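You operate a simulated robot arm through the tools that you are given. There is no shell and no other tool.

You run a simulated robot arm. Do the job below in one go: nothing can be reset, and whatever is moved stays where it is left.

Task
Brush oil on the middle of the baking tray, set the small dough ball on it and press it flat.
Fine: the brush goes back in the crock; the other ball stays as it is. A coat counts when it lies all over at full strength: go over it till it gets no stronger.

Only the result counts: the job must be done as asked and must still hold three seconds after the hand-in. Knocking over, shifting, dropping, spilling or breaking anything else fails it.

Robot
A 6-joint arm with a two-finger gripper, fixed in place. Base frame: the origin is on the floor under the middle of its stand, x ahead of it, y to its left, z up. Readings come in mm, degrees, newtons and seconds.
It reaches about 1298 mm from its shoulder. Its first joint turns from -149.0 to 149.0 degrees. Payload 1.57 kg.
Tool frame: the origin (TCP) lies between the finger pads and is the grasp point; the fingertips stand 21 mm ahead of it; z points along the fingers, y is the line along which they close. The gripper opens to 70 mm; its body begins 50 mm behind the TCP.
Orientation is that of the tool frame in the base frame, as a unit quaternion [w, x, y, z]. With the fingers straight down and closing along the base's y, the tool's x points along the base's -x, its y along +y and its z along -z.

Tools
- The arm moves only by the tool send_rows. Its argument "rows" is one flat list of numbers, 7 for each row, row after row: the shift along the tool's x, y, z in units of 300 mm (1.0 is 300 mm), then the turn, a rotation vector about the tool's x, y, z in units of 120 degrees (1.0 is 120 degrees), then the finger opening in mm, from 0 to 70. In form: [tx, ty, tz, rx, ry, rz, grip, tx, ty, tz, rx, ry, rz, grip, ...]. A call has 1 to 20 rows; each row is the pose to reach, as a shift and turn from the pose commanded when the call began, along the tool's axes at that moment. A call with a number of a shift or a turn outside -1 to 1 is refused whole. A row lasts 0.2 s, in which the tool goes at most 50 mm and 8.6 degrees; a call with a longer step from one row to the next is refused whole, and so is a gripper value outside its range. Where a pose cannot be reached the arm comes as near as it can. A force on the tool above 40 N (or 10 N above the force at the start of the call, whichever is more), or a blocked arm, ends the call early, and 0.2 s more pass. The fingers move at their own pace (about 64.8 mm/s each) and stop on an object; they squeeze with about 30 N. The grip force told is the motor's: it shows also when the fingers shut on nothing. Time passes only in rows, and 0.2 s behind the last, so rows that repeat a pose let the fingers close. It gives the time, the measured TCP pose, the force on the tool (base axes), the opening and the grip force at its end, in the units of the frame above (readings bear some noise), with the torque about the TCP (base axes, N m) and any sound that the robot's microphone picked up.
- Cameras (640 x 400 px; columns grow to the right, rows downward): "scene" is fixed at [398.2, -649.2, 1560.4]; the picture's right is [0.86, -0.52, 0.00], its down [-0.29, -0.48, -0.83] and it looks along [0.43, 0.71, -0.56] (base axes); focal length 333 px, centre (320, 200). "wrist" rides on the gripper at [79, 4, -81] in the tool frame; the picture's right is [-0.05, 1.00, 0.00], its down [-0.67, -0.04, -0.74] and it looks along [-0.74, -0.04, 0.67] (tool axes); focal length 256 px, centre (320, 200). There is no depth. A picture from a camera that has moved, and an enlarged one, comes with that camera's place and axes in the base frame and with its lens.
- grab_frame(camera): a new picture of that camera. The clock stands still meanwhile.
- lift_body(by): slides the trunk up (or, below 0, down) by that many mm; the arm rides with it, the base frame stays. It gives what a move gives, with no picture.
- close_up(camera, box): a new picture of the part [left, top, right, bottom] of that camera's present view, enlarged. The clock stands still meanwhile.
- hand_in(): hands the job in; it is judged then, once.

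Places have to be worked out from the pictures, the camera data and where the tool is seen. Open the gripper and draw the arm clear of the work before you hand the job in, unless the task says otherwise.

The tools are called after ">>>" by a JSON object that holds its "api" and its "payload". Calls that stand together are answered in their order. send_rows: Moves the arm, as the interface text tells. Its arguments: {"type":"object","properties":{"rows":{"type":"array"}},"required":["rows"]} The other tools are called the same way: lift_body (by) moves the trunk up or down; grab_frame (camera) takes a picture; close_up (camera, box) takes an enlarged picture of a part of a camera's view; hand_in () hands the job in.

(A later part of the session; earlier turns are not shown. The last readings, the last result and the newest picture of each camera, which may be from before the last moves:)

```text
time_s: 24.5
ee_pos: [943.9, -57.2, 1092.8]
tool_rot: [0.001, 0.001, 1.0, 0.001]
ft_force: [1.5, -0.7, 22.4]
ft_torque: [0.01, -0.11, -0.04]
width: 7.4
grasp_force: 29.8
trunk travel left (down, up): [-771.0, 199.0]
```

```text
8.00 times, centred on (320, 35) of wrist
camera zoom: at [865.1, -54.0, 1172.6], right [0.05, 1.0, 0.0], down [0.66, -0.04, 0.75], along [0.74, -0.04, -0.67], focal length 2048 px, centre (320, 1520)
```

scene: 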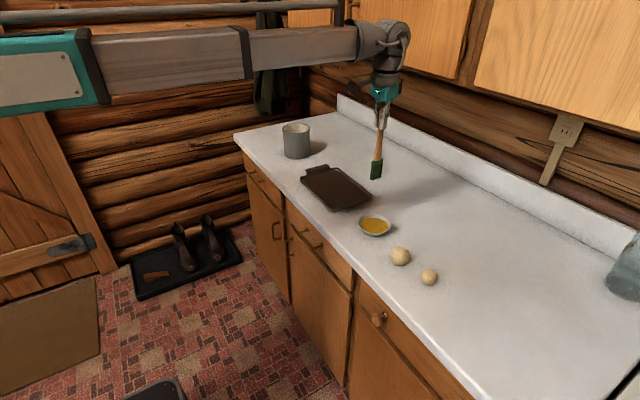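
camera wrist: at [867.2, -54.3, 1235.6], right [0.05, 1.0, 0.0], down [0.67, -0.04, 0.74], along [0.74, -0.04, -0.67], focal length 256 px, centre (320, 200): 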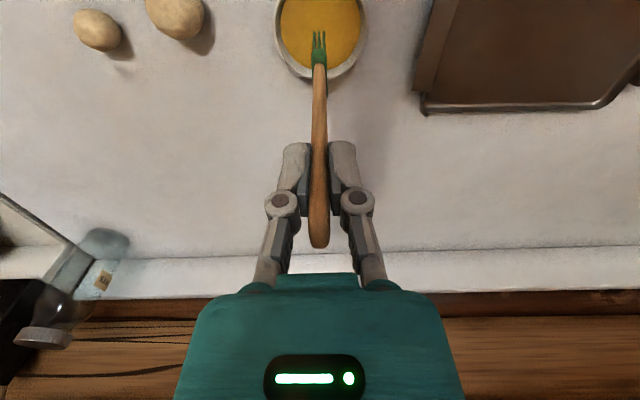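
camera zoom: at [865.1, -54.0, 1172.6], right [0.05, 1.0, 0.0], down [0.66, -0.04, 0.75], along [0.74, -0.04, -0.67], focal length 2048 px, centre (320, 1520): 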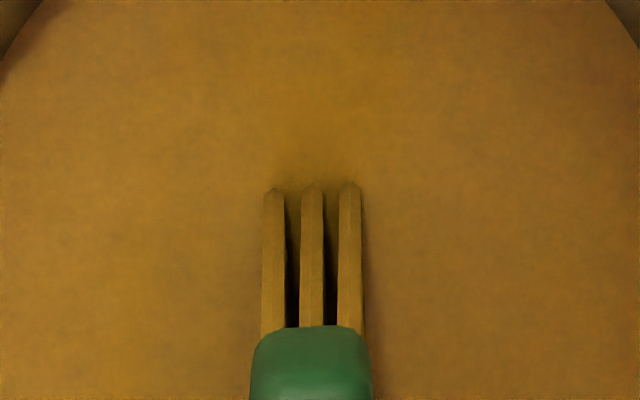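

The force rose to 22 N and the bristles turned oil-coloured, so the brush is loaded. Raising it 70 mm clear of the bowl.

>>> {"api": "lift_body", "payload": {"by": 72}}

>>> {"api": "close_up", "payload": {"camera": "scene", "box": [310, 130, 450, 260]}}

>>> {"api": "grab_frame", "payload": {"camera": "wrist"}}

```text
time_s: 25.6
ee_pos: [945.7, -57.8, 1161.2]
tool_rot: [-0.001, -0.001, 1.0, 0.0]
ft_force: [-0.2, 0.4, 0.4]
ft_torque: [-0.03, 0.0, 0.0]
width: 7.4
grasp_force: 30.0
trunk travel left (down, up): [-843.0, 127.0]
```

```text
3.08 times, centred on (380, 195) of scene
camera zoom: at [398.2, -649.2, 1560.4], right [0.86, -0.52, 0.0], down [-0.29, -0.48, -0.83], along [0.43, 0.71, -0.56], focal length 1026 px, centre (135, 215)
```

zoom: 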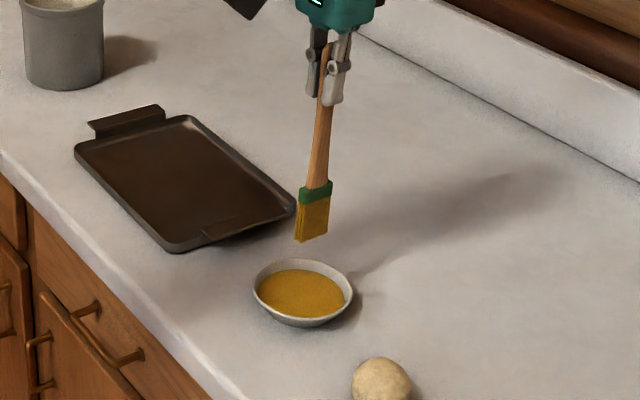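

```text
taken
camera wrist: at [867.2, -54.1, 1242.5], right [0.05, 1.0, 0.0], down [0.67, -0.04, 0.74], along [0.74, -0.04, -0.67], focal length 256 px, centre (320, 200)
```

wrist: 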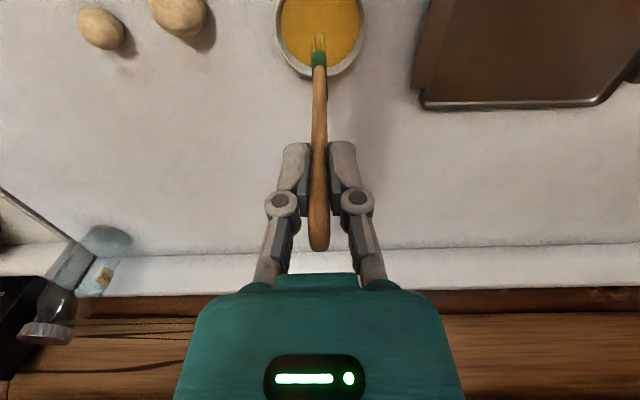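

Loaded and clear. I'll carry it over to the near side of the tray at this height so the wrist camera can see the whole tray for an accurate centre.

>>> {"api": "send_rows", "payload": {"rows": [0.0367, 0.1378, 0, 0, 0, 0, 0, 0.0733, 0.2757, 0, 0, 0, 0, 0, 0.11, 0.4135, 0, 0, 0, 0, 0, 0.1467, 0.5513, 0, 0, 0, 0, 0, 0.1833, 0.6892, 0, 0, 0, 0, 0, 0.22, 0.827, 0, 0, 0, 0, 0]}}

>>> {"api": "grab_frame", "payload": {"camera": "wrist"}}

>>> {"api": "grab_frame", "payload": {"camera": "scene"}}

```text
time_s: 27.0
ee_pos: [877.5, 192.9, 1162.0]
tool_rot: [0.0, 0.001, 1.0, 0.0]
ft_force: [0.0, 0.0, -0.1]
ft_torque: [0.01, -0.05, -0.01]
width: 7.5
grasp_force: 29.8
trunk travel left (down, up): [-843.0, 127.0]
```

```text
taken
camera wrist: at [799.0, 196.5, 1242.6], right [0.05, 1.0, 0.0], down [0.67, -0.04, 0.74], along [0.74, -0.04, -0.67], focal length 256 px, centre (320, 200)
```

wrist: 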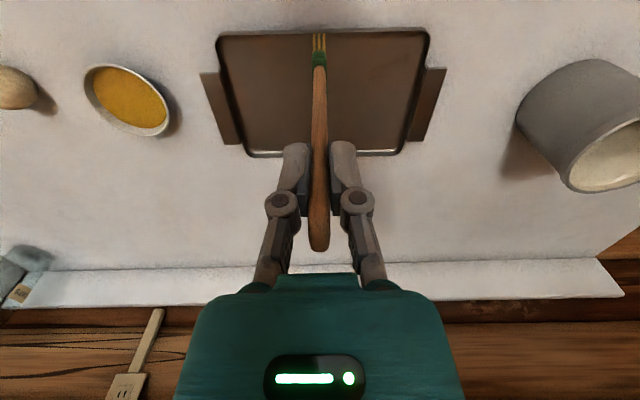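

```text
taken
```

scene: 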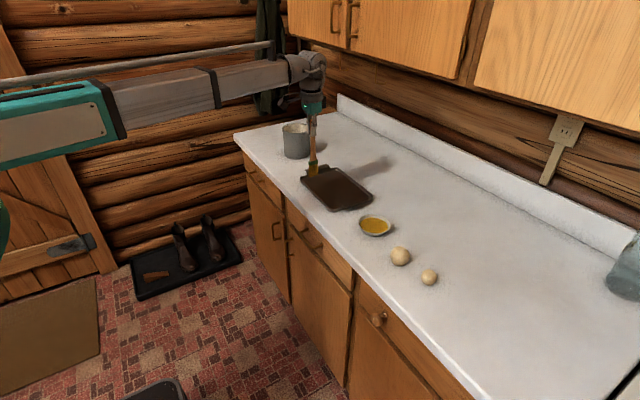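

The whole tray is visible now. I'll enlarge it to measure its edges.

>>> {"api": "close_up", "payload": {"camera": "wrist", "box": [190, 10, 460, 180]}}

>>> {"api": "close_up", "payload": {"camera": "scene", "box": [280, 140, 400, 230]}}

```text
2.35 times, centred on (325, 95) of wrist
camera zoom: at [799.0, 196.5, 1242.6], right [0.05, 1.0, 0.0], down [0.67, -0.04, 0.74], along [0.74, -0.04, -0.67], focal length 602 px, centre (308, 447)
```

zoom: 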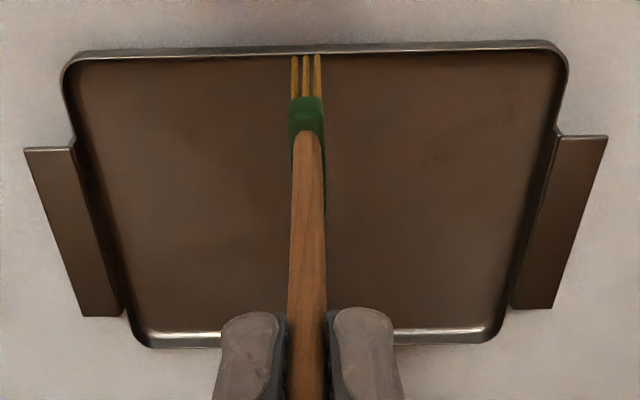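

```text
4.44 times, centred on (340, 185) of scene
camera zoom: at [398.2, -649.2, 1560.4], right [0.86, -0.52, 0.0], down [-0.29, -0.48, -0.83], along [0.43, 0.71, -0.56], focal length 1481 px, centre (231, 267)
```

zoom: 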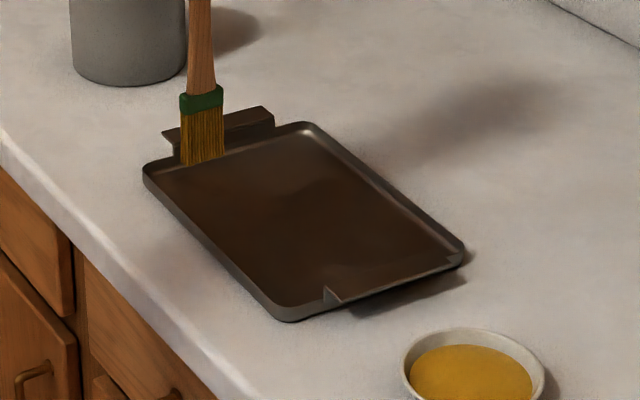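

The tray measures about 168 × 243 mm with its centre near (965,192) and rim at z≈917. I'll go to the start of the first stroke, at (965,140), then come down with the trunk until the bristles touch.

>>> {"api": "send_rows", "payload": {"rows": [-0.0729, -0.0442, 0, 0, 0, 0, 0, -0.1458, -0.0883, 0, 0, 0, 0, 0, -0.2188, -0.1325, 0, 0, 0, 0, 0, -0.2917, -0.1767, 0, 0, 0, 0, 0]}}

>>> {"api": "lift_body", "payload": {"by": -58}}

>>> {"api": "close_up", "payload": {"camera": "scene", "box": [280, 140, 400, 230]}}

>>> {"api": "grab_frame", "payload": {"camera": "wrist"}}

```text
time_s: 28.0
ee_pos: [967.0, 139.1, 1161.5]
tool_rot: [-0.001, 0.0, 1.0, 0.0]
ft_force: [0.3, -0.1, -1.0]
ft_torque: [-0.02, 0.02, 0.0]
width: 7.3
grasp_force: 30.0
trunk travel left (down, up): [-843.0, 127.0]
```

```text
time_s: 28.9
ee_pos: [966.5, 138.4, 1104.7]
tool_rot: [0.001, 0.0, 1.0, 0.0]
ft_force: [0.3, -0.4, -0.6]
ft_torque: [0.03, -0.04, -0.01]
width: 7.2
grasp_force: 30.4
trunk travel left (down, up): [-785.0, 185.0]
```

```text
4.44 times, centred on (340, 185) of scene
camera zoom: at [398.2, -649.2, 1560.4], right [0.86, -0.52, 0.0], down [-0.29, -0.48, -0.83], along [0.43, 0.71, -0.56], focal length 1481 px, centre (231, 267)
```

zoom: 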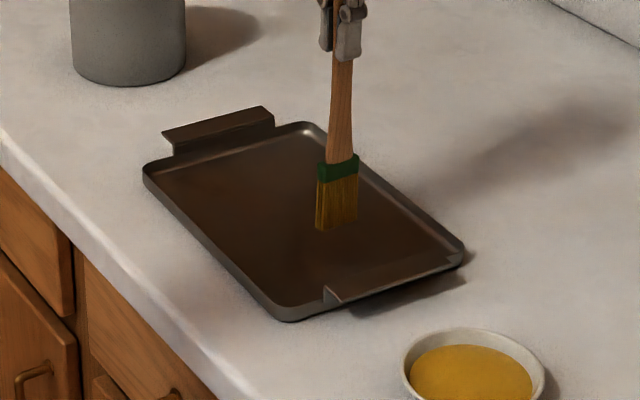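

```text
taken
camera wrist: at [887.2, 142.9, 1184.7], right [0.05, 1.0, 0.0], down [0.67, -0.04, 0.74], along [0.74, -0.04, -0.67], focal length 256 px, centre (320, 200)
```

wrist: 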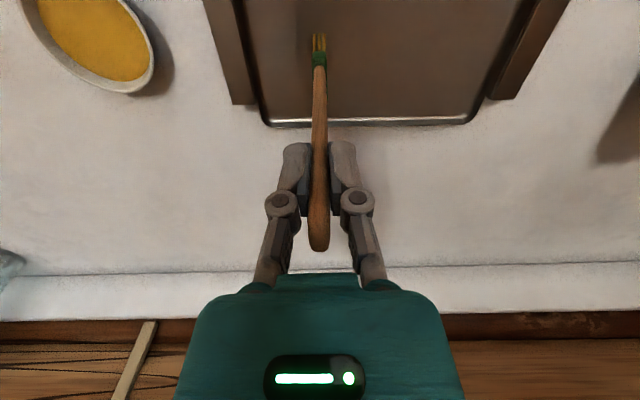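

No contact yet at TCP z≈1105. Lowering 12 mm more and watching the force.

>>> {"api": "lift_body", "payload": {"by": -12}}

>>> {"api": "close_up", "payload": {"camera": "wrist", "box": [280, 10, 360, 70]}}

```text
time_s: 29.6
ee_pos: [965.2, 139.2, 1091.6]
tool_rot: [-0.001, 0.0, 1.0, 0.0]
ft_force: [0.6, 0.0, -0.3]
ft_torque: [-0.03, -0.02, 0.01]
width: 7.3
grasp_force: 30.1
trunk travel left (down, up): [-773.0, 197.0]
```

```text
6.67 times, centred on (320, 40) of wrist
camera zoom: at [887.2, 142.9, 1172.7], right [0.05, 1.0, 0.0], down [0.67, -0.04, 0.74], along [0.74, -0.04, -0.67], focal length 1707 px, centre (320, 1267)
```

zoom: 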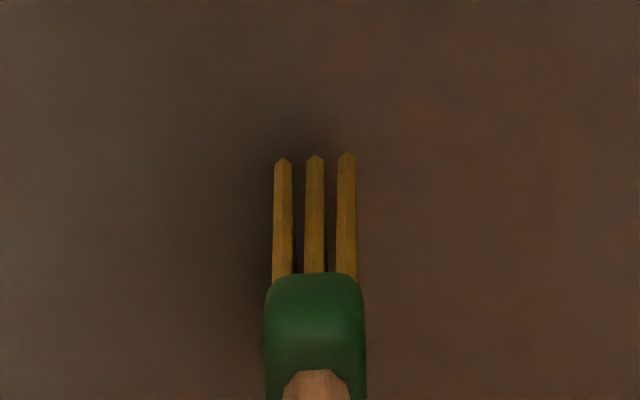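

Still no contact; the ambient shadow is closing on the tips. Lowering 5 mm more.

>>> {"api": "lift_body", "payload": {"by": -5}}

>>> {"api": "close_up", "payload": {"camera": "wrist", "box": [280, 10, 360, 70]}}

```text
time_s: 30.1
ee_pos: [966.4, 140.1, 1086.6]
tool_rot: [0.001, 0.0, 1.0, 0.0]
ft_force: [0.1, -0.3, -0.8]
ft_torque: [-0.02, -0.02, -0.03]
width: 7.2
grasp_force: 30.0
trunk travel left (down, up): [-768.0, 202.0]
```

```text
6.67 times, centred on (320, 40) of wrist
camera zoom: at [887.2, 143.0, 1167.6], right [0.05, 1.0, 0.0], down [0.67, -0.04, 0.74], along [0.74, -0.04, -0.67], focal length 1707 px, centre (320, 1267)
```

zoom: 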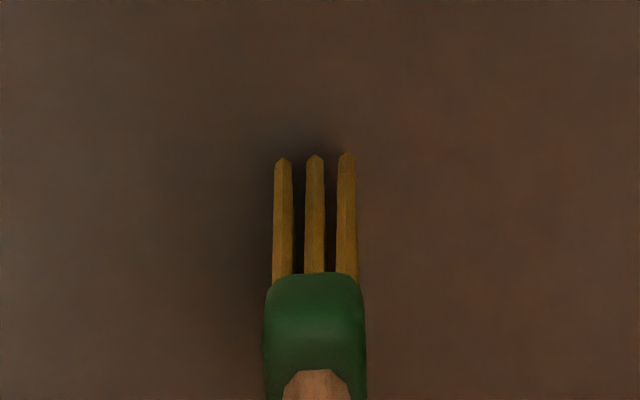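

Still free at 1086.6. Lowering 4 mm.

>>> {"api": "lift_body", "payload": {"by": -4}}

>>> {"api": "close_up", "payload": {"camera": "wrist", "box": [280, 10, 360, 70]}}

```text
time_s: 30.6
ee_pos: [967.2, 138.0, 1082.2]
tool_rot: [0.0, 0.0, 1.0, 0.0]
ft_force: [0.1, -0.1, -0.1]
ft_torque: [-0.01, 0.0, 0.03]
width: 7.1
grasp_force: 29.6
trunk travel left (down, up): [-764.0, 206.0]
```

```text
6.67 times, centred on (320, 40) of wrist
camera zoom: at [887.2, 143.0, 1163.6], right [0.05, 1.0, 0.0], down [0.67, -0.04, 0.74], along [0.74, -0.04, -0.67], focal length 1707 px, centre (320, 1267)
```

zoom: 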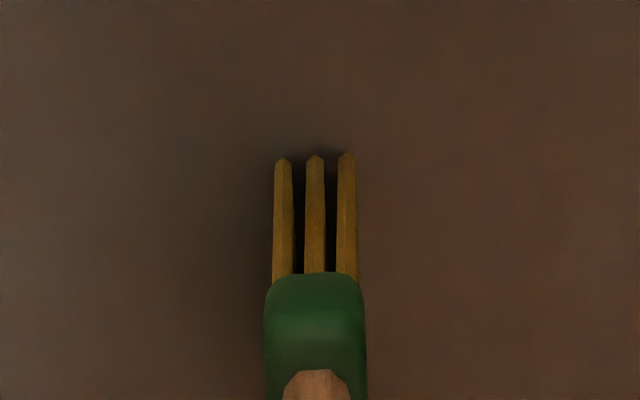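

The shadow is tightening around the tips but there is still no force. Lowering 3 mm.

>>> {"api": "lift_body", "payload": {"by": -3}}

>>> {"api": "close_up", "payload": {"camera": "wrist", "box": [280, 10, 360, 70]}}

>>> {"api": "close_up", "payload": {"camera": "scene", "box": [310, 160, 380, 215]}}

```text
time_s: 31.1
ee_pos: [965.3, 138.5, 1082.4]
tool_rot: [0.002, 0.0, 1.0, 0.0]
ft_force: [4.9, 0.3, 22.9]
ft_torque: [-0.01, -0.55, -0.03]
width: 7.3
grasp_force: 29.6
trunk travel left (down, up): [-761.0, 209.0]
```

```text
6.67 times, centred on (320, 40) of wrist
camera zoom: at [886.0, 142.7, 1162.5], right [0.05, 1.0, 0.0], down [0.66, -0.04, 0.75], along [0.75, -0.04, -0.67], focal length 1707 px, centre (320, 1267)
```

zoom: 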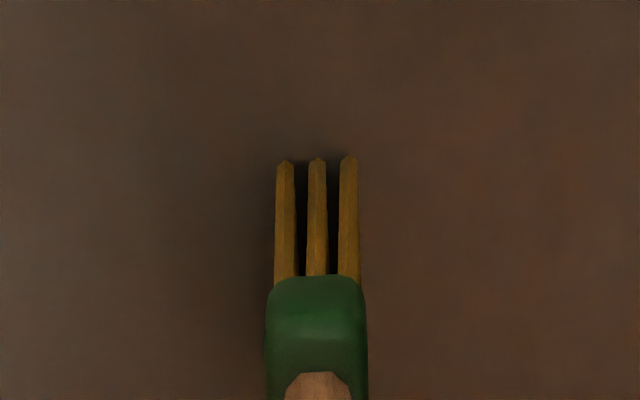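

```text
7.27 times, centred on (345, 188) of scene
camera zoom: at [398.2, -649.2, 1560.4], right [0.86, -0.52, 0.0], down [-0.29, -0.48, -0.83], along [0.43, 0.71, -0.56], focal length 2424 px, centre (138, 291)
```

zoom: 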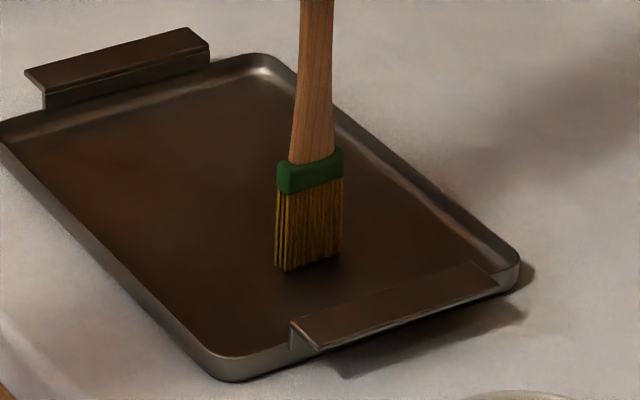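

Contact reached at 23 N. I'll ease off 1.5 mm to keep the pressure light, then try one stroke along +y across the middle.

>>> {"api": "lift_body", "payload": {"by": 1.5}}

>>> {"api": "send_rows", "payload": {"rows": [0, 0.04, 0, 0, 0, 0, 0, 0, 0.08, 0, 0, 0, 0, 0, 0, 0.12, 0, 0, 0, 0, 0, 0, 0.16, 0, 0, 0, 0, 0, 0, 0.2, 0, 0, 0, 0, 0, 0, 0.24, 0, 0, 0, 0, 0, 0, 0.28, 0, 0, 0, 0, 0, 0, 0.32, 0, 0, 0, 0, 0, 0, 0.36, 0, 0, 0, 0, 0]}}

>>> {"api": "close_up", "payload": {"camera": "scene", "box": [290, 150, 390, 225]}}

>>> {"api": "grab_frame", "payload": {"camera": "wrist"}}

```text
time_s: 31.6
ee_pos: [966.2, 139.4, 1082.6]
tool_rot: [-0.001, 0.0, 1.0, 0.0]
ft_force: [1.9, -0.1, 11.1]
ft_torque: [0.02, -0.18, 0.02]
width: 7.3
grasp_force: 29.9
trunk travel left (down, up): [-763.0, 207.0]
```

```text
time_s: 33.6
ee_pos: [965.1, 246.3, 1081.8]
tool_rot: [0.0, 0.0, 1.0, 0.0]
ft_force: [-0.1, -0.6, 5.7]
ft_torque: [-0.24, 0.15, 0.02]
width: 7.3
grasp_force: 29.9
trunk travel left (down, up): [-763.0, 207.0]
```

```text
5.33 times, centred on (340, 188) of scene
camera zoom: at [398.2, -649.2, 1560.4], right [0.86, -0.52, 0.0], down [-0.29, -0.48, -0.83], along [0.43, 0.71, -0.56], focal length 1778 px, centre (213, 267)
```

zoom: 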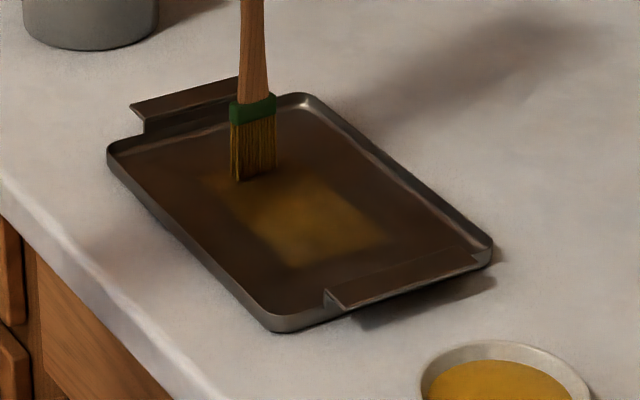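

```text
taken
camera wrist: at [886.5, 249.9, 1162.7], right [0.05, 1.0, 0.0], down [0.67, -0.04, 0.74], along [0.74, -0.04, -0.67], focal length 256 px, centre (320, 200)
```

wrist: 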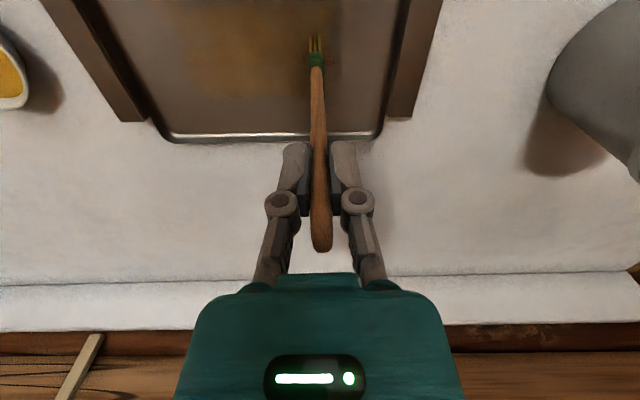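

A yellowish coat is appearing on the tray. I'll zoom in to see its extent and where it is weaker.

>>> {"api": "close_up", "payload": {"camera": "scene", "box": [310, 165, 374, 213]}}

>>> {"api": "close_up", "payload": {"camera": "wrist", "box": [160, 0, 400, 140]}}

```text
8.33 times, centred on (342, 189) of scene
camera zoom: at [398.2, -649.2, 1560.4], right [0.86, -0.52, 0.0], down [-0.29, -0.48, -0.83], along [0.43, 0.71, -0.56], focal length 2777 px, centre (137, 292)
```

zoom: 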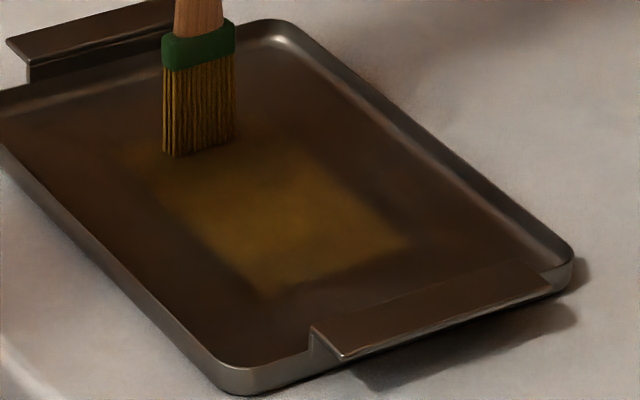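

```text
2.67 times, centred on (280, 70) of wrist
camera zoom: at [886.5, 249.9, 1162.7], right [0.05, 1.0, 0.0], down [0.67, -0.04, 0.74], along [0.74, -0.04, -0.67], focal length 683 px, centre (427, 547)
```

zoom: 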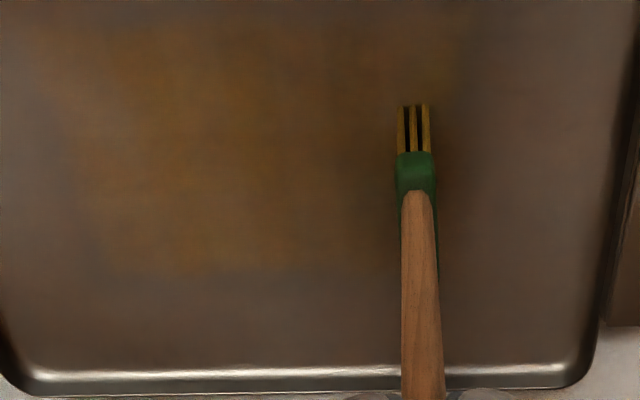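

The first stroke left a faint band roughly y 125-255 and up to x≈1010. I'll go over it in a serpentine at x=940, 990 and 965 with the same light pressure (about 6 N).

>>> {"api": "send_rows", "payload": {"rows": [0.083, 0, 0, 0, 0, 0, 0, 0.083, -0.06, 0, 0, 0, 0, 0, 0.083, -0.12, 0, 0, 0, 0, 0, 0.083, -0.18, 0, 0, 0, 0, 0, 0.083, -0.24, 0, 0, 0, 0, 0, 0.083, -0.3, 0, 0, 0, 0, 0, 0.083, -0.36, 0, 0, 0, 0, 0, 0, -0.36, 0, 0, 0, 0, 0, -0.083, -0.36, 0, 0, 0, 0, 0, -0.083, -0.3, 0, 0, 0, 0, 0, -0.083, -0.24, 0, 0, 0, 0, 0, -0.083, -0.18, 0, 0, 0, 0, 0, -0.083, -0.12, 0, 0, 0, 0, 0, -0.083, -0.06, 0, 0, 0, 0, 0, -0.083, 0, 0, 0, 0, 0, 0, 0, 0, 0, 0, 0, 0, 0, 0, -0.09, 0, 0, 0, 0, 0, 0, -0.18, 0, 0, 0, 0, 0, 0, -0.27, 0, 0, 0, 0, 0, 0, -0.36, 0, 0, 0, 0, 0]}}

>>> {"api": "close_up", "payload": {"camera": "scene", "box": [300, 155, 380, 215]}}

>>> {"api": "grab_frame", "payload": {"camera": "wrist"}}

```text
time_s: 37.9
ee_pos: [967.3, 137.3, 1081.0]
tool_rot: [-0.001, 0.0, 1.0, 0.0]
ft_force: [0.0, -0.5, 3.4]
ft_torque: [-0.06, -0.02, 0.01]
width: 7.6
grasp_force: 30.3
trunk travel left (down, up): [-763.0, 207.0]
```

```text
6.67 times, centred on (340, 185) of scene
camera zoom: at [398.2, -649.2, 1560.4], right [0.86, -0.52, 0.0], down [-0.29, -0.48, -0.83], along [0.43, 0.71, -0.56], focal length 2222 px, centre (187, 300)
```

zoom: 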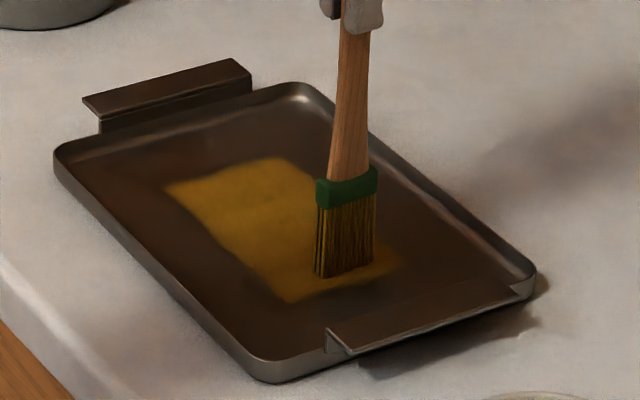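

```text
taken
camera wrist: at [888.5, 142.1, 1162.3], right [0.05, 1.0, 0.0], down [0.67, -0.04, 0.74], along [0.74, -0.04, -0.67], focal length 256 px, centre (320, 200)
```

wrist: 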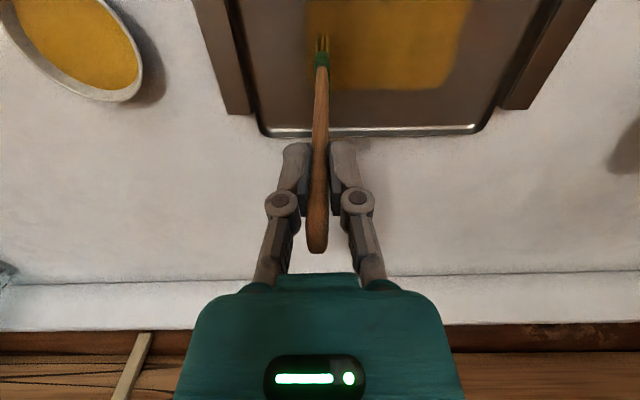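

The coat is now a clear yellow rectangle in the middle, but the bristles look darker. I'll check how much oil is left on them and how even the coat is.

>>> {"api": "close_up", "payload": {"camera": "scene", "box": [325, 170, 365, 200]}}

>>> {"api": "close_up", "payload": {"camera": "wrist", "box": [270, 0, 510, 150]}}

```text
13.33 times, centred on (345, 185) of scene
camera zoom: at [398.2, -649.2, 1560.4], right [0.86, -0.52, 0.0], down [-0.29, -0.48, -0.83], along [0.43, 0.71, -0.56], focal length 4444 px, centre (-13, 400)
```

zoom: 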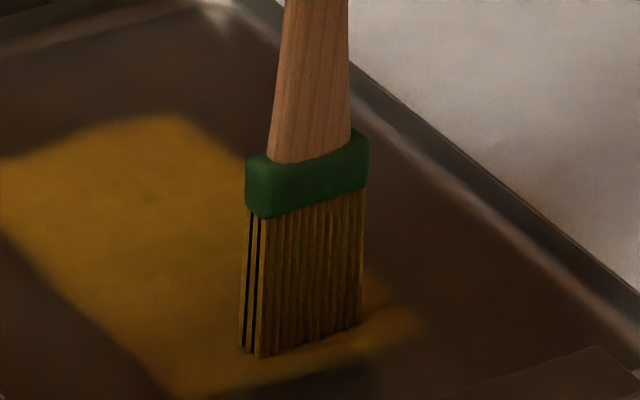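

```text
2.67 times, centred on (390, 75) of wrist
camera zoom: at [888.5, 142.1, 1162.3], right [0.05, 1.0, 0.0], down [0.67, -0.04, 0.74], along [0.74, -0.04, -0.67], focal length 683 px, centre (133, 533)
```

zoom: 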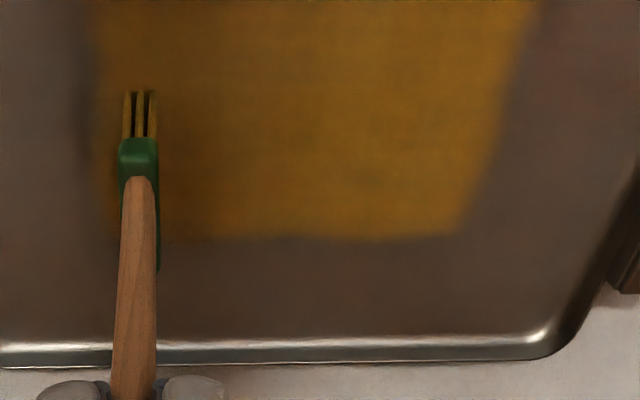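

The coat is fairly strong, but weaker along its edges. I'll press down 1 mm more, since the force fell to 3 N, and make wider passes.

>>> {"api": "lift_body", "payload": {"by": -1}}

>>> {"api": "send_rows", "payload": {"rows": [0.0583, -0.013, 0, 0, 0, 0, 0, 0.1167, -0.027, 0, 0, 0, 0, 0, 0.1167, 0.05, 0, 0, 0, 0, 0, 0.1167, 0.12, 0, 0, 0, 0, 0, 0.1167, 0.19, 0, 0, 0, 0, 0, 0.1167, 0.26, 0, 0, 0, 0, 0, 0.1167, 0.33, 0, 0, 0, 0, 0, 0.1167, 0.4, 0, 0, 0, 0, 0, 0.03, 0.4, 0, 0, 0, 0, 0, 0.03, 0.33, 0, 0, 0, 0, 0, 0.03, 0.26, 0, 0, 0, 0, 0, 0.03, 0.19, 0, 0, 0, 0, 0, 0.03, 0.12, 0, 0, 0, 0, 0, 0.03, 0.05, 0, 0, 0, 0, 0, 0.03, -0.027, 0, 0, 0, 0, 0, -0.05, -0.027, 0, 0, 0, 0, 0, -0.05, 0.08, 0, 0, 0, 0, 0, -0.05, 0.19, 0, 0, 0, 0, 0, -0.05, 0.3, 0, 0, 0, 0, 0, -0.05, 0.4, 0, 0, 0, 0, 0]}}

>>> {"api": "close_up", "payload": {"camera": "scene", "box": [300, 155, 380, 215]}}

>>> {"api": "grab_frame", "payload": {"camera": "wrist"}}

```text
time_s: 38.4
ee_pos: [967.1, 139.4, 1081.4]
tool_rot: [0.001, 0.001, 1.0, 0.0]
ft_force: [1.4, 0.0, 11.6]
ft_torque: [0.03, -0.21, -0.01]
width: 7.4
grasp_force: 29.6
trunk travel left (down, up): [-762.0, 208.0]
```

```text
time_s: 42.6
ee_pos: [983.6, 261.8, 1081.8]
tool_rot: [-0.001, 0.0, 1.0, 0.0]
ft_force: [-0.4, 0.6, 4.4]
ft_torque: [-0.12, 0.12, 0.04]
width: 7.5
grasp_force: 29.7
trunk travel left (down, up): [-762.0, 208.0]
```

```text
6.67 times, centred on (340, 185) of scene
camera zoom: at [398.2, -649.2, 1560.4], right [0.86, -0.52, 0.0], down [-0.29, -0.48, -0.83], along [0.43, 0.71, -0.56], focal length 2222 px, centre (187, 300)
```

zoom: 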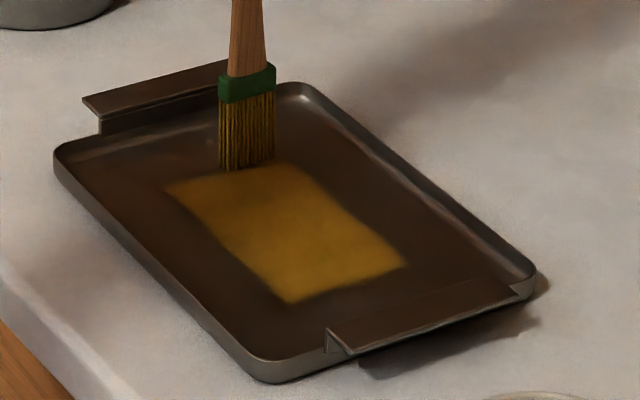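

```text
taken
camera wrist: at [903.2, 265.2, 1161.5], right [0.05, 1.0, 0.0], down [0.67, -0.04, 0.74], along [0.74, -0.04, -0.67], focal length 256 px, centre (320, 200)
```

wrist: 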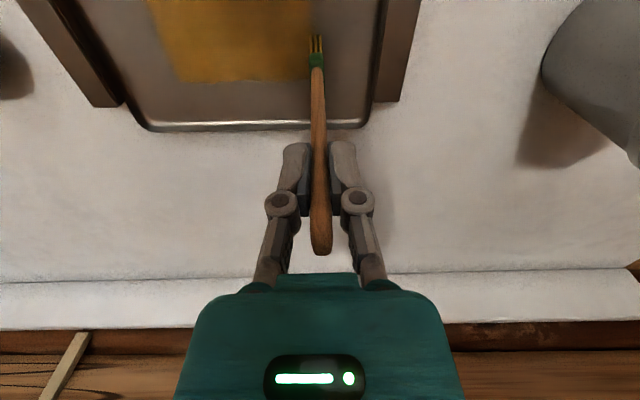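

The coat fills a fixed rectangle of about 74 × 127 mm centred on the tray (x≈928-1002, y≈129-256), and it didn't grow past that when I brushed further. I'll go over the far side (x=1000), near side (x=930) and middle again.

>>> {"api": "send_rows", "payload": {"rows": [-0.0533, 0, 0, 0, 0, 0, 0, -0.0533, -0.07, 0, 0, 0, 0, 0, -0.0533, -0.14, 0, 0, 0, 0, 0, -0.0533, -0.21, 0, 0, 0, 0, 0, -0.0533, -0.28, 0, 0, 0, 0, 0, -0.0533, -0.36, 0, 0, 0, 0, 0, -0.0533, -0.433, 0, 0, 0, 0, 0, 0.0633, -0.433, 0, 0, 0, 0, 0, 0.18, -0.433, 0, 0, 0, 0, 0, 0.18, -0.36, 0, 0, 0, 0, 0, 0.18, -0.28, 0, 0, 0, 0, 0, 0.18, -0.21, 0, 0, 0, 0, 0, 0.18, -0.14, 0, 0, 0, 0, 0, 0.18, -0.07, 0, 0, 0, 0, 0, 0.18, 0, 0, 0, 0, 0, 0, 0.063, 0, 0, 0, 0, 0, 0, 0.063, -0.11, 0, 0, 0, 0, 0, 0.063, -0.22, 0, 0, 0, 0, 0, 0.063, -0.33, 0, 0, 0, 0, 0, 0.063, -0.433, 0, 0, 0, 0, 0]}}

>>> {"api": "close_up", "payload": {"camera": "scene", "box": [300, 155, 380, 215]}}

>>> {"api": "grab_frame", "payload": {"camera": "wrist"}}

```text
time_s: 46.8
ee_pos: [962.8, 127.9, 1080.2]
tool_rot: [0.0, 0.0, 1.0, 0.001]
ft_force: [0.2, -0.3, 1.6]
ft_torque: [-0.09, 0.05, 0.01]
width: 7.3
grasp_force: 30.0
trunk travel left (down, up): [-762.0, 208.0]
```

```text
6.67 times, centred on (340, 185) of scene
camera zoom: at [398.2, -649.2, 1560.4], right [0.86, -0.52, 0.0], down [-0.29, -0.48, -0.83], along [0.43, 0.71, -0.56], focal length 2222 px, centre (187, 300)
```

zoom: 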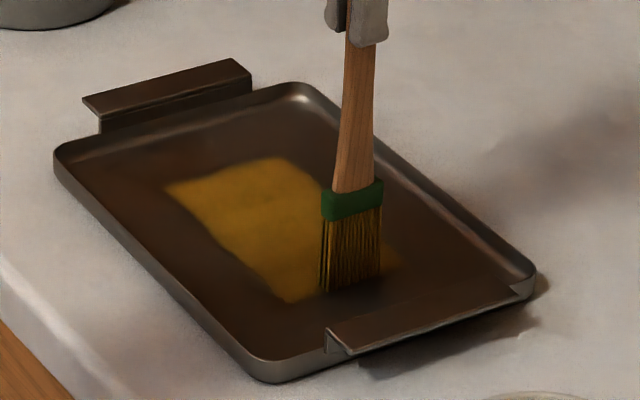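

```text
taken
camera wrist: at [884.3, 131.7, 1161.2], right [0.05, 1.0, 0.0], down [0.67, -0.04, 0.74], along [0.74, -0.04, -0.67], focal length 256 px, centre (320, 200)
```

wrist: 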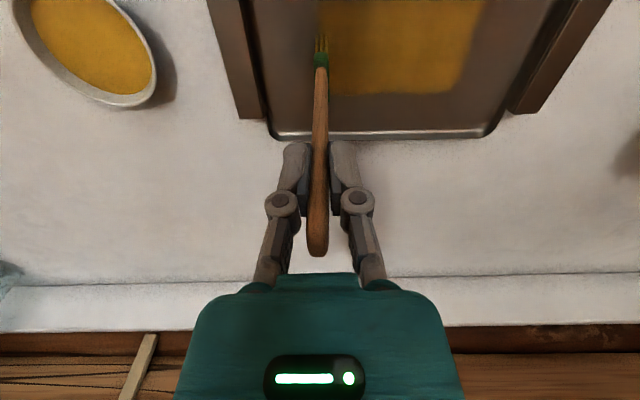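

Little visible change now, and the brush force is down to 1.6 N. I'll raise the brush for an unobstructed look at the coat before re-dipping to test whether it gets any stronger.

>>> {"api": "lift_body", "payload": {"by": 80}}

>>> {"api": "send_rows", "payload": {"rows": [0.03, -0.11, 0, 0, 0, 0, 0, 0.06, -0.22, 0, 0, 0, 0, 0, 0.06, -0.36, 0, 0, 0, 0, 0, 0.06, -0.5, 0, 0, 0, 0, 0, 0.06, -0.62, 0, 0, 0, 0, 0]}}

>>> {"api": "close_up", "payload": {"camera": "scene", "box": [300, 155, 380, 215]}}

>>> {"api": "grab_frame", "payload": {"camera": "wrist"}}

>>> {"api": "grab_frame", "payload": {"camera": "scene"}}

```text
time_s: 47.9
ee_pos: [963.9, 128.8, 1160.0]
tool_rot: [0.0, 0.0, 1.0, 0.0]
ft_force: [-0.4, -0.4, -0.5]
ft_torque: [0.01, -0.01, 0.01]
width: 7.0
grasp_force: 30.4
trunk travel left (down, up): [-842.0, 128.0]
```

```text
time_s: 49.1
ee_pos: [947.2, -57.0, 1160.0]
tool_rot: [0.0, 0.0, 1.0, 0.0]
ft_force: [0.4, 0.1, -0.7]
ft_torque: [0.02, 0.0, 0.0]
width: 7.4
grasp_force: 29.6
trunk travel left (down, up): [-842.0, 128.0]
```

```text
6.67 times, centred on (340, 185) of scene
camera zoom: at [398.2, -649.2, 1560.4], right [0.86, -0.52, 0.0], down [-0.29, -0.48, -0.83], along [0.43, 0.71, -0.56], focal length 2222 px, centre (187, 300)
```

zoom: 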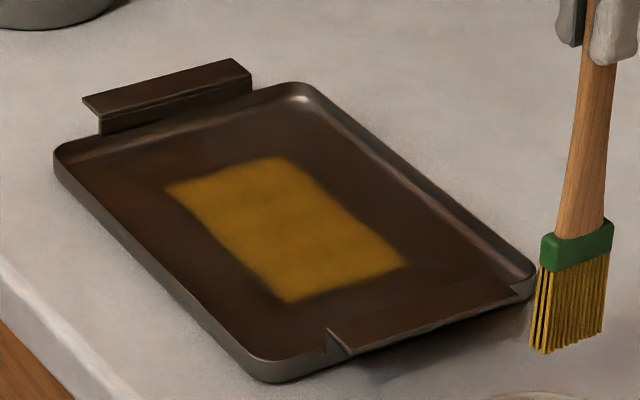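

```text
taken
camera wrist: at [868.6, -52.8, 1241.1], right [0.05, 1.0, 0.0], down [0.67, -0.04, 0.74], along [0.74, -0.04, -0.67], focal length 256 px, centre (320, 200)
```

wrist: 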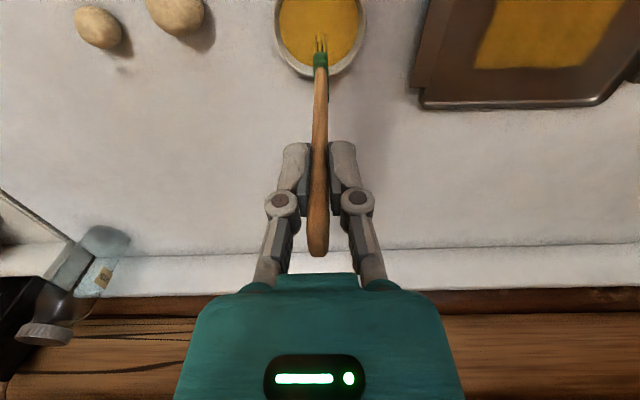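

```text
taken
```

scene: 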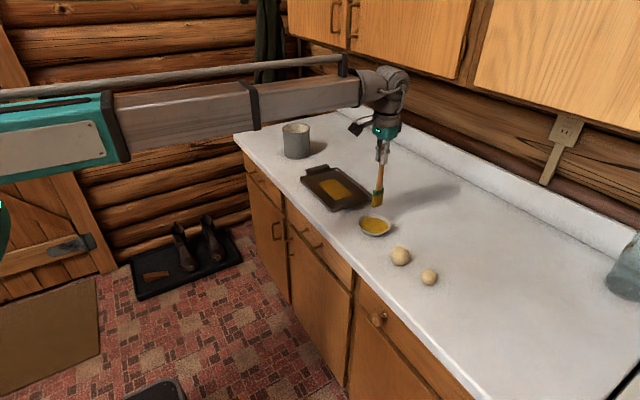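

The view of the coat is unobstructed now, so I'll enlarge it to check evenness.

>>> {"api": "close_up", "payload": {"camera": "scene", "box": [315, 172, 355, 202]}}

>>> {"api": "close_up", "payload": {"camera": "wrist", "box": [440, 0, 640, 110]}}

```text
13.33 times, centred on (335, 187) of scene
camera zoom: at [398.2, -649.2, 1560.4], right [0.86, -0.52, 0.0], down [-0.29, -0.48, -0.83], along [0.43, 0.71, -0.56], focal length 4444 px, centre (120, 373)
```

zoom: 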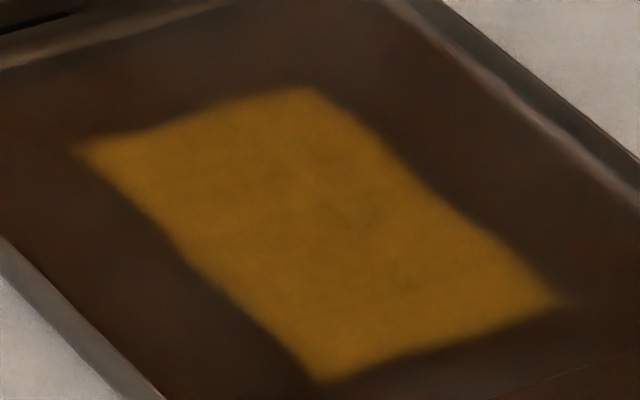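

```text
3.20 times, centred on (540, 55) of wrist
camera zoom: at [868.6, -52.8, 1241.1], right [0.05, 1.0, 0.0], down [0.67, -0.04, 0.74], along [0.74, -0.04, -0.67], focal length 819 px, centre (-384, 664)
```

zoom: 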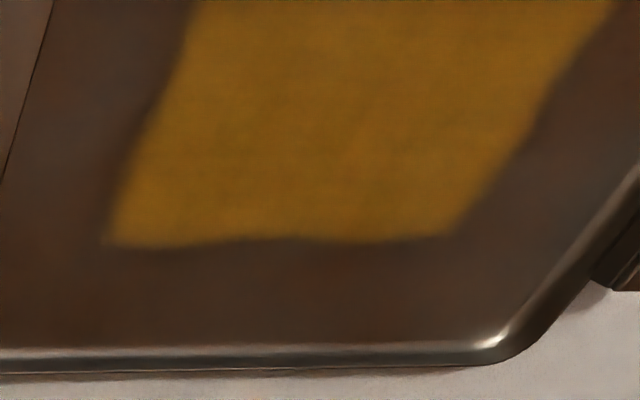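

The coat looks fairly uniform. I'll re-dip the brush and go over it once more to check whether it gets any stronger.

>>> {"api": "lift_body", "payload": {"by": -68}}

>>> {"api": "lift_body", "payload": {"by": -3}}

>>> {"api": "close_up", "payload": {"camera": "scene", "box": [350, 195, 410, 245]}}

```text
time_s: 50.2
ee_pos: [946.8, -55.7, 1091.5]
tool_rot: [0.0, 0.0, 1.0, 0.0]
ft_force: [0.2, -0.7, -1.2]
ft_torque: [0.01, -0.02, 0.02]
width: 7.3
grasp_force: 29.9
trunk travel left (down, up): [-774.0, 196.0]
```

```text
time_s: 50.7
ee_pos: [947.5, -55.0, 1089.8]
tool_rot: [0.0, 0.0, 1.0, -0.001]
ft_force: [2.1, 0.3, 9.7]
ft_torque: [0.0, -0.28, -0.03]
width: 7.2
grasp_force: 30.1
trunk travel left (down, up): [-771.0, 199.0]
```

```text
8.00 times, centred on (380, 220) of scene
camera zoom: at [398.2, -649.2, 1560.4], right [0.86, -0.52, 0.0], down [-0.29, -0.48, -0.83], along [0.43, 0.71, -0.56], focal length 2666 px, centre (-160, 40)
```

zoom: 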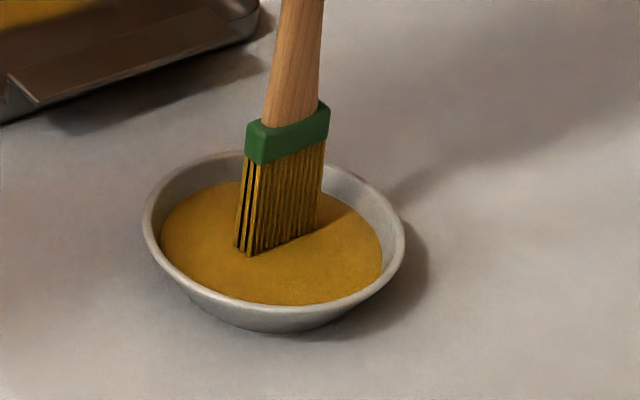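

Re-dipped with 10 N. Raising and moving back over the tray to the far-side start at (1000,128).

>>> {"api": "lift_body", "payload": {"by": 71}}

>>> {"api": "send_rows", "payload": {"rows": [-0.0354, 0.1227, 0, 0, 0, 0, 0, -0.0707, 0.2453, 0, 0, 0, 0, 0, -0.106, 0.368, 0, 0, 0, 0, 0, -0.1414, 0.4907, 0, 0, 0, 0, 0, -0.177, 0.613, 0, 0, 0, 0, 0]}}

>>> {"api": "lift_body", "payload": {"by": -78}}

>>> {"api": "lift_body", "payload": {"by": -3}}

```text
time_s: 51.8
ee_pos: [946.8, -56.2, 1159.4]
tool_rot: [-0.001, 0.001, 1.0, 0.0]
ft_force: [-0.2, 0.1, -0.2]
ft_torque: [0.03, -0.02, 0.01]
width: 7.3
grasp_force: 30.2
trunk travel left (down, up): [-842.0, 128.0]
```

```text
time_s: 53.0
ee_pos: [1001.4, 130.4, 1159.6]
tool_rot: [0.0, 0.0, 1.0, -0.001]
ft_force: [0.5, 0.1, 0.3]
ft_torque: [0.03, 0.01, -0.01]
width: 7.1
grasp_force: 30.1
trunk travel left (down, up): [-842.0, 128.0]
```

```text
time_s: 54.2
ee_pos: [1000.7, 128.8, 1081.9]
tool_rot: [0.0, 0.0, 1.0, 0.0]
ft_force: [-0.5, 0.3, -0.6]
ft_torque: [-0.01, -0.04, -0.01]
width: 7.6
grasp_force: 29.7
trunk travel left (down, up): [-764.0, 206.0]
```

```text
time_s: 54.7
ee_pos: [999.9, 128.4, 1080.3]
tool_rot: [0.001, -0.001, 1.0, 0.0]
ft_force: [2.2, 0.8, 9.3]
ft_torque: [0.04, -0.27, -0.02]
width: 7.3
grasp_force: 29.7
trunk travel left (down, up): [-761.0, 209.0]
```

Contact at 9 N. Brushing serpentine from the far side toward the near side with fresh oil.

>>> {"api": "send_rows", "payload": {"rows": [0, 0.07, 0, 0, 0, 0, 0, 0, 0.14, 0, 0, 0, 0, 0, 0, 0.21, 0, 0, 0, 0, 0, 0, 0.28, 0, 0, 0, 0, 0, 0, 0.36, 0, 0, 0, 0, 0, 0, 0.433, 0, 0, 0, 0, 0, 0.08, 0.433, 0, 0, 0, 0, 0, 0.08, 0.36, 0, 0, 0, 0, 0, 0.08, 0.28, 0, 0, 0, 0, 0, 0.08, 0.21, 0, 0, 0, 0, 0, 0.08, 0.14, 0, 0, 0, 0, 0, 0.08, 0.07, 0, 0, 0, 0, 0, 0.08, 0, 0, 0, 0, 0, 0, 0.16, 0, 0, 0, 0, 0, 0, 0.16, 0.09, 0, 0, 0, 0, 0, 0.16, 0.18, 0, 0, 0, 0, 0, 0.16, 0.27, 0, 0, 0, 0, 0, 0.16, 0.36, 0, 0, 0, 0, 0, 0.16, 0.433, 0, 0, 0, 0, 0, 0.233, 0.433, 0, 0, 0, 0, 0]}}

>>> {"api": "send_rows", "payload": {"rows": [0, -0.07, 0, 0, 0, 0, 0, 0, -0.14, 0, 0, 0, 0, 0, 0, -0.21, 0, 0, 0, 0, 0, 0, -0.28, 0, 0, 0, 0, 0, 0, -0.36, 0, 0, 0, 0, 0, 0, -0.433, 0, 0, 0, 0, 0, -0.06, -0.433, 0, 0, 0, 0, 0, -0.06, -0.36, 0, 0, 0, 0, 0, -0.06, -0.28, 0, 0, 0, 0, 0, -0.06, -0.21, 0, 0, 0, 0, 0, -0.06, -0.14, 0, 0, 0, 0, 0, -0.06, -0.07, 0, 0, 0, 0, 0, -0.06, 0, 0, 0, 0, 0, 0, -0.12, 0, 0, 0, 0, 0, 0, -0.12, -0.09, 0, 0, 0, 0, 0, -0.12, -0.18, 0, 0, 0, 0, 0, -0.12, -0.27, 0, 0, 0, 0, 0, -0.12, -0.36, 0, 0, 0, 0, 0, -0.12, -0.433, 0, 0, 0, 0, 0]}}

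>>> {"api": "close_up", "payload": {"camera": "scene", "box": [300, 155, 380, 215]}}

>>> {"api": "grab_frame", "payload": {"camera": "wrist"}}

```text
time_s: 58.9
ee_pos: [928.3, 261.9, 1079.7]
tool_rot: [-0.001, 0.0, 1.0, -0.001]
ft_force: [-2.1, 0.1, 5.4]
ft_torque: [-0.01, 0.31, 0.0]
width: 7.4
grasp_force: 29.8
trunk travel left (down, up): [-761.0, 209.0]
```

```text
time_s: 62.9
ee_pos: [966.6, 127.0, 1079.8]
tool_rot: [0.0, 0.0, 1.0, 0.0]
ft_force: [-0.5, -0.2, 1.5]
ft_torque: [-0.05, 0.0, 0.0]
width: 7.6
grasp_force: 30.1
trunk travel left (down, up): [-761.0, 209.0]
```

```text
6.67 times, centred on (340, 185) of scene
camera zoom: at [398.2, -649.2, 1560.4], right [0.86, -0.52, 0.0], down [-0.29, -0.48, -0.83], along [0.43, 0.71, -0.56], focal length 2222 px, centre (187, 300)
```

zoom: 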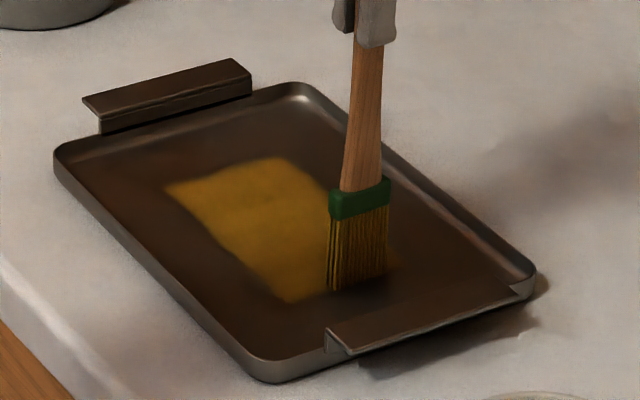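

```text
taken
camera wrist: at [887.9, 130.4, 1160.2], right [0.05, 1.0, 0.0], down [0.67, -0.04, 0.74], along [0.74, -0.04, -0.67], focal length 256 px, centre (320, 200)
```

wrist: 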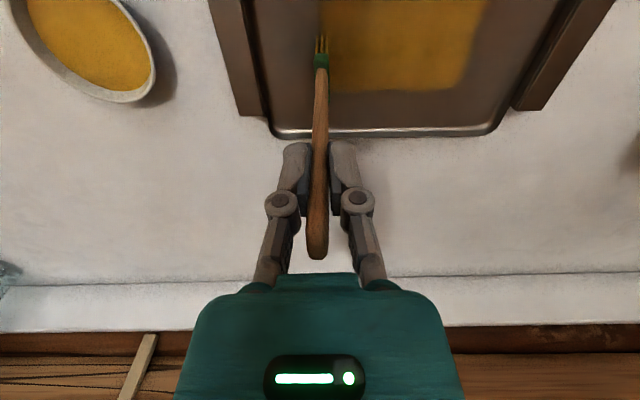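

Raising and moving the brush aside to compare the coat with the earlier picture.

>>> {"api": "lift_body", "payload": {"by": 80}}

>>> {"api": "send_rows", "payload": {"rows": [0.03, -0.11, 0, 0, 0, 0, 0, 0.06, -0.22, 0, 0, 0, 0, 0, 0.06, -0.36, 0, 0, 0, 0, 0, 0.06, -0.5, 0, 0, 0, 0, 0, 0.06, -0.62, 0, 0, 0, 0, 0]}}

>>> {"api": "close_up", "payload": {"camera": "scene", "box": [300, 155, 380, 215]}}

>>> {"api": "close_up", "payload": {"camera": "scene", "box": [315, 172, 355, 202]}}

>>> {"api": "close_up", "payload": {"camera": "wrist", "box": [440, 0, 640, 110]}}

```text
time_s: 64.0
ee_pos: [967.3, 127.0, 1157.7]
tool_rot: [0.0, 0.0, 1.0, 0.0]
ft_force: [0.6, -0.3, -0.9]
ft_torque: [0.02, -0.02, -0.01]
width: 7.4
grasp_force: 30.0
trunk travel left (down, up): [-841.0, 129.0]
```

```text
time_s: 65.2
ee_pos: [948.3, -59.2, 1159.0]
tool_rot: [0.0, 0.0, 1.0, 0.0]
ft_force: [-0.7, 0.0, 0.1]
ft_torque: [0.01, -0.02, -0.04]
width: 7.6
grasp_force: 29.7
trunk travel left (down, up): [-841.0, 129.0]
```

```text
6.67 times, centred on (340, 185) of scene
camera zoom: at [398.2, -649.2, 1560.4], right [0.86, -0.52, 0.0], down [-0.29, -0.48, -0.83], along [0.43, 0.71, -0.56], focal length 2222 px, centre (187, 300)
```

zoom: 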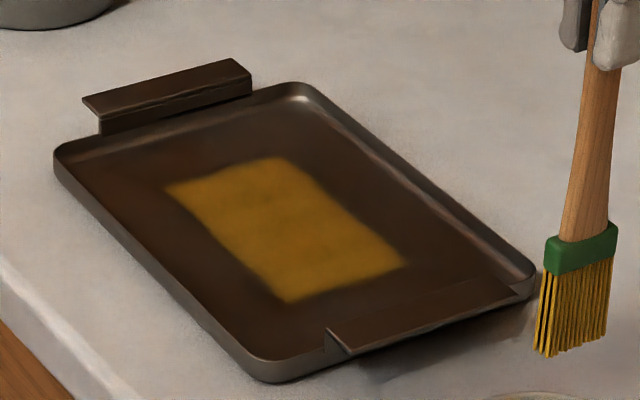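

```text
13.33 times, centred on (335, 187) of scene
camera zoom: at [398.2, -649.2, 1560.4], right [0.86, -0.52, 0.0], down [-0.29, -0.48, -0.83], along [0.43, 0.71, -0.56], focal length 4444 px, centre (120, 373)
```

zoom: 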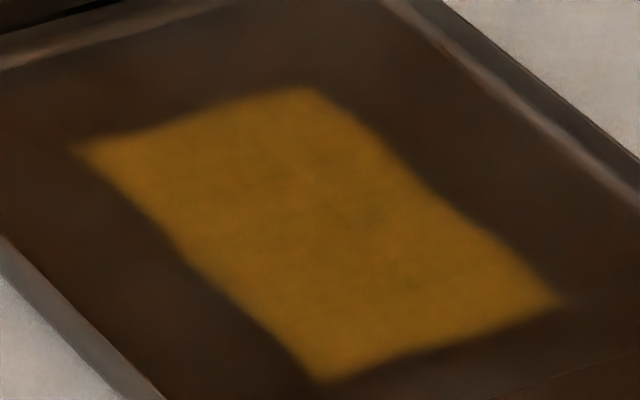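

```text
3.20 times, centred on (540, 55) of wrist
camera zoom: at [868.3, -55.6, 1240.0], right [0.05, 1.0, 0.0], down [0.67, -0.04, 0.74], along [0.74, -0.04, -0.67], focal length 819 px, centre (-384, 664)
```

zoom: 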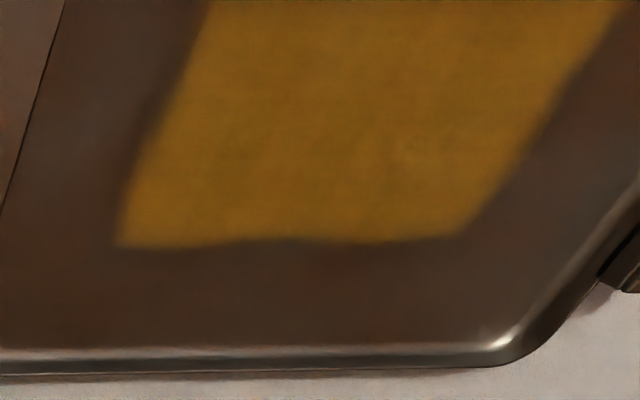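

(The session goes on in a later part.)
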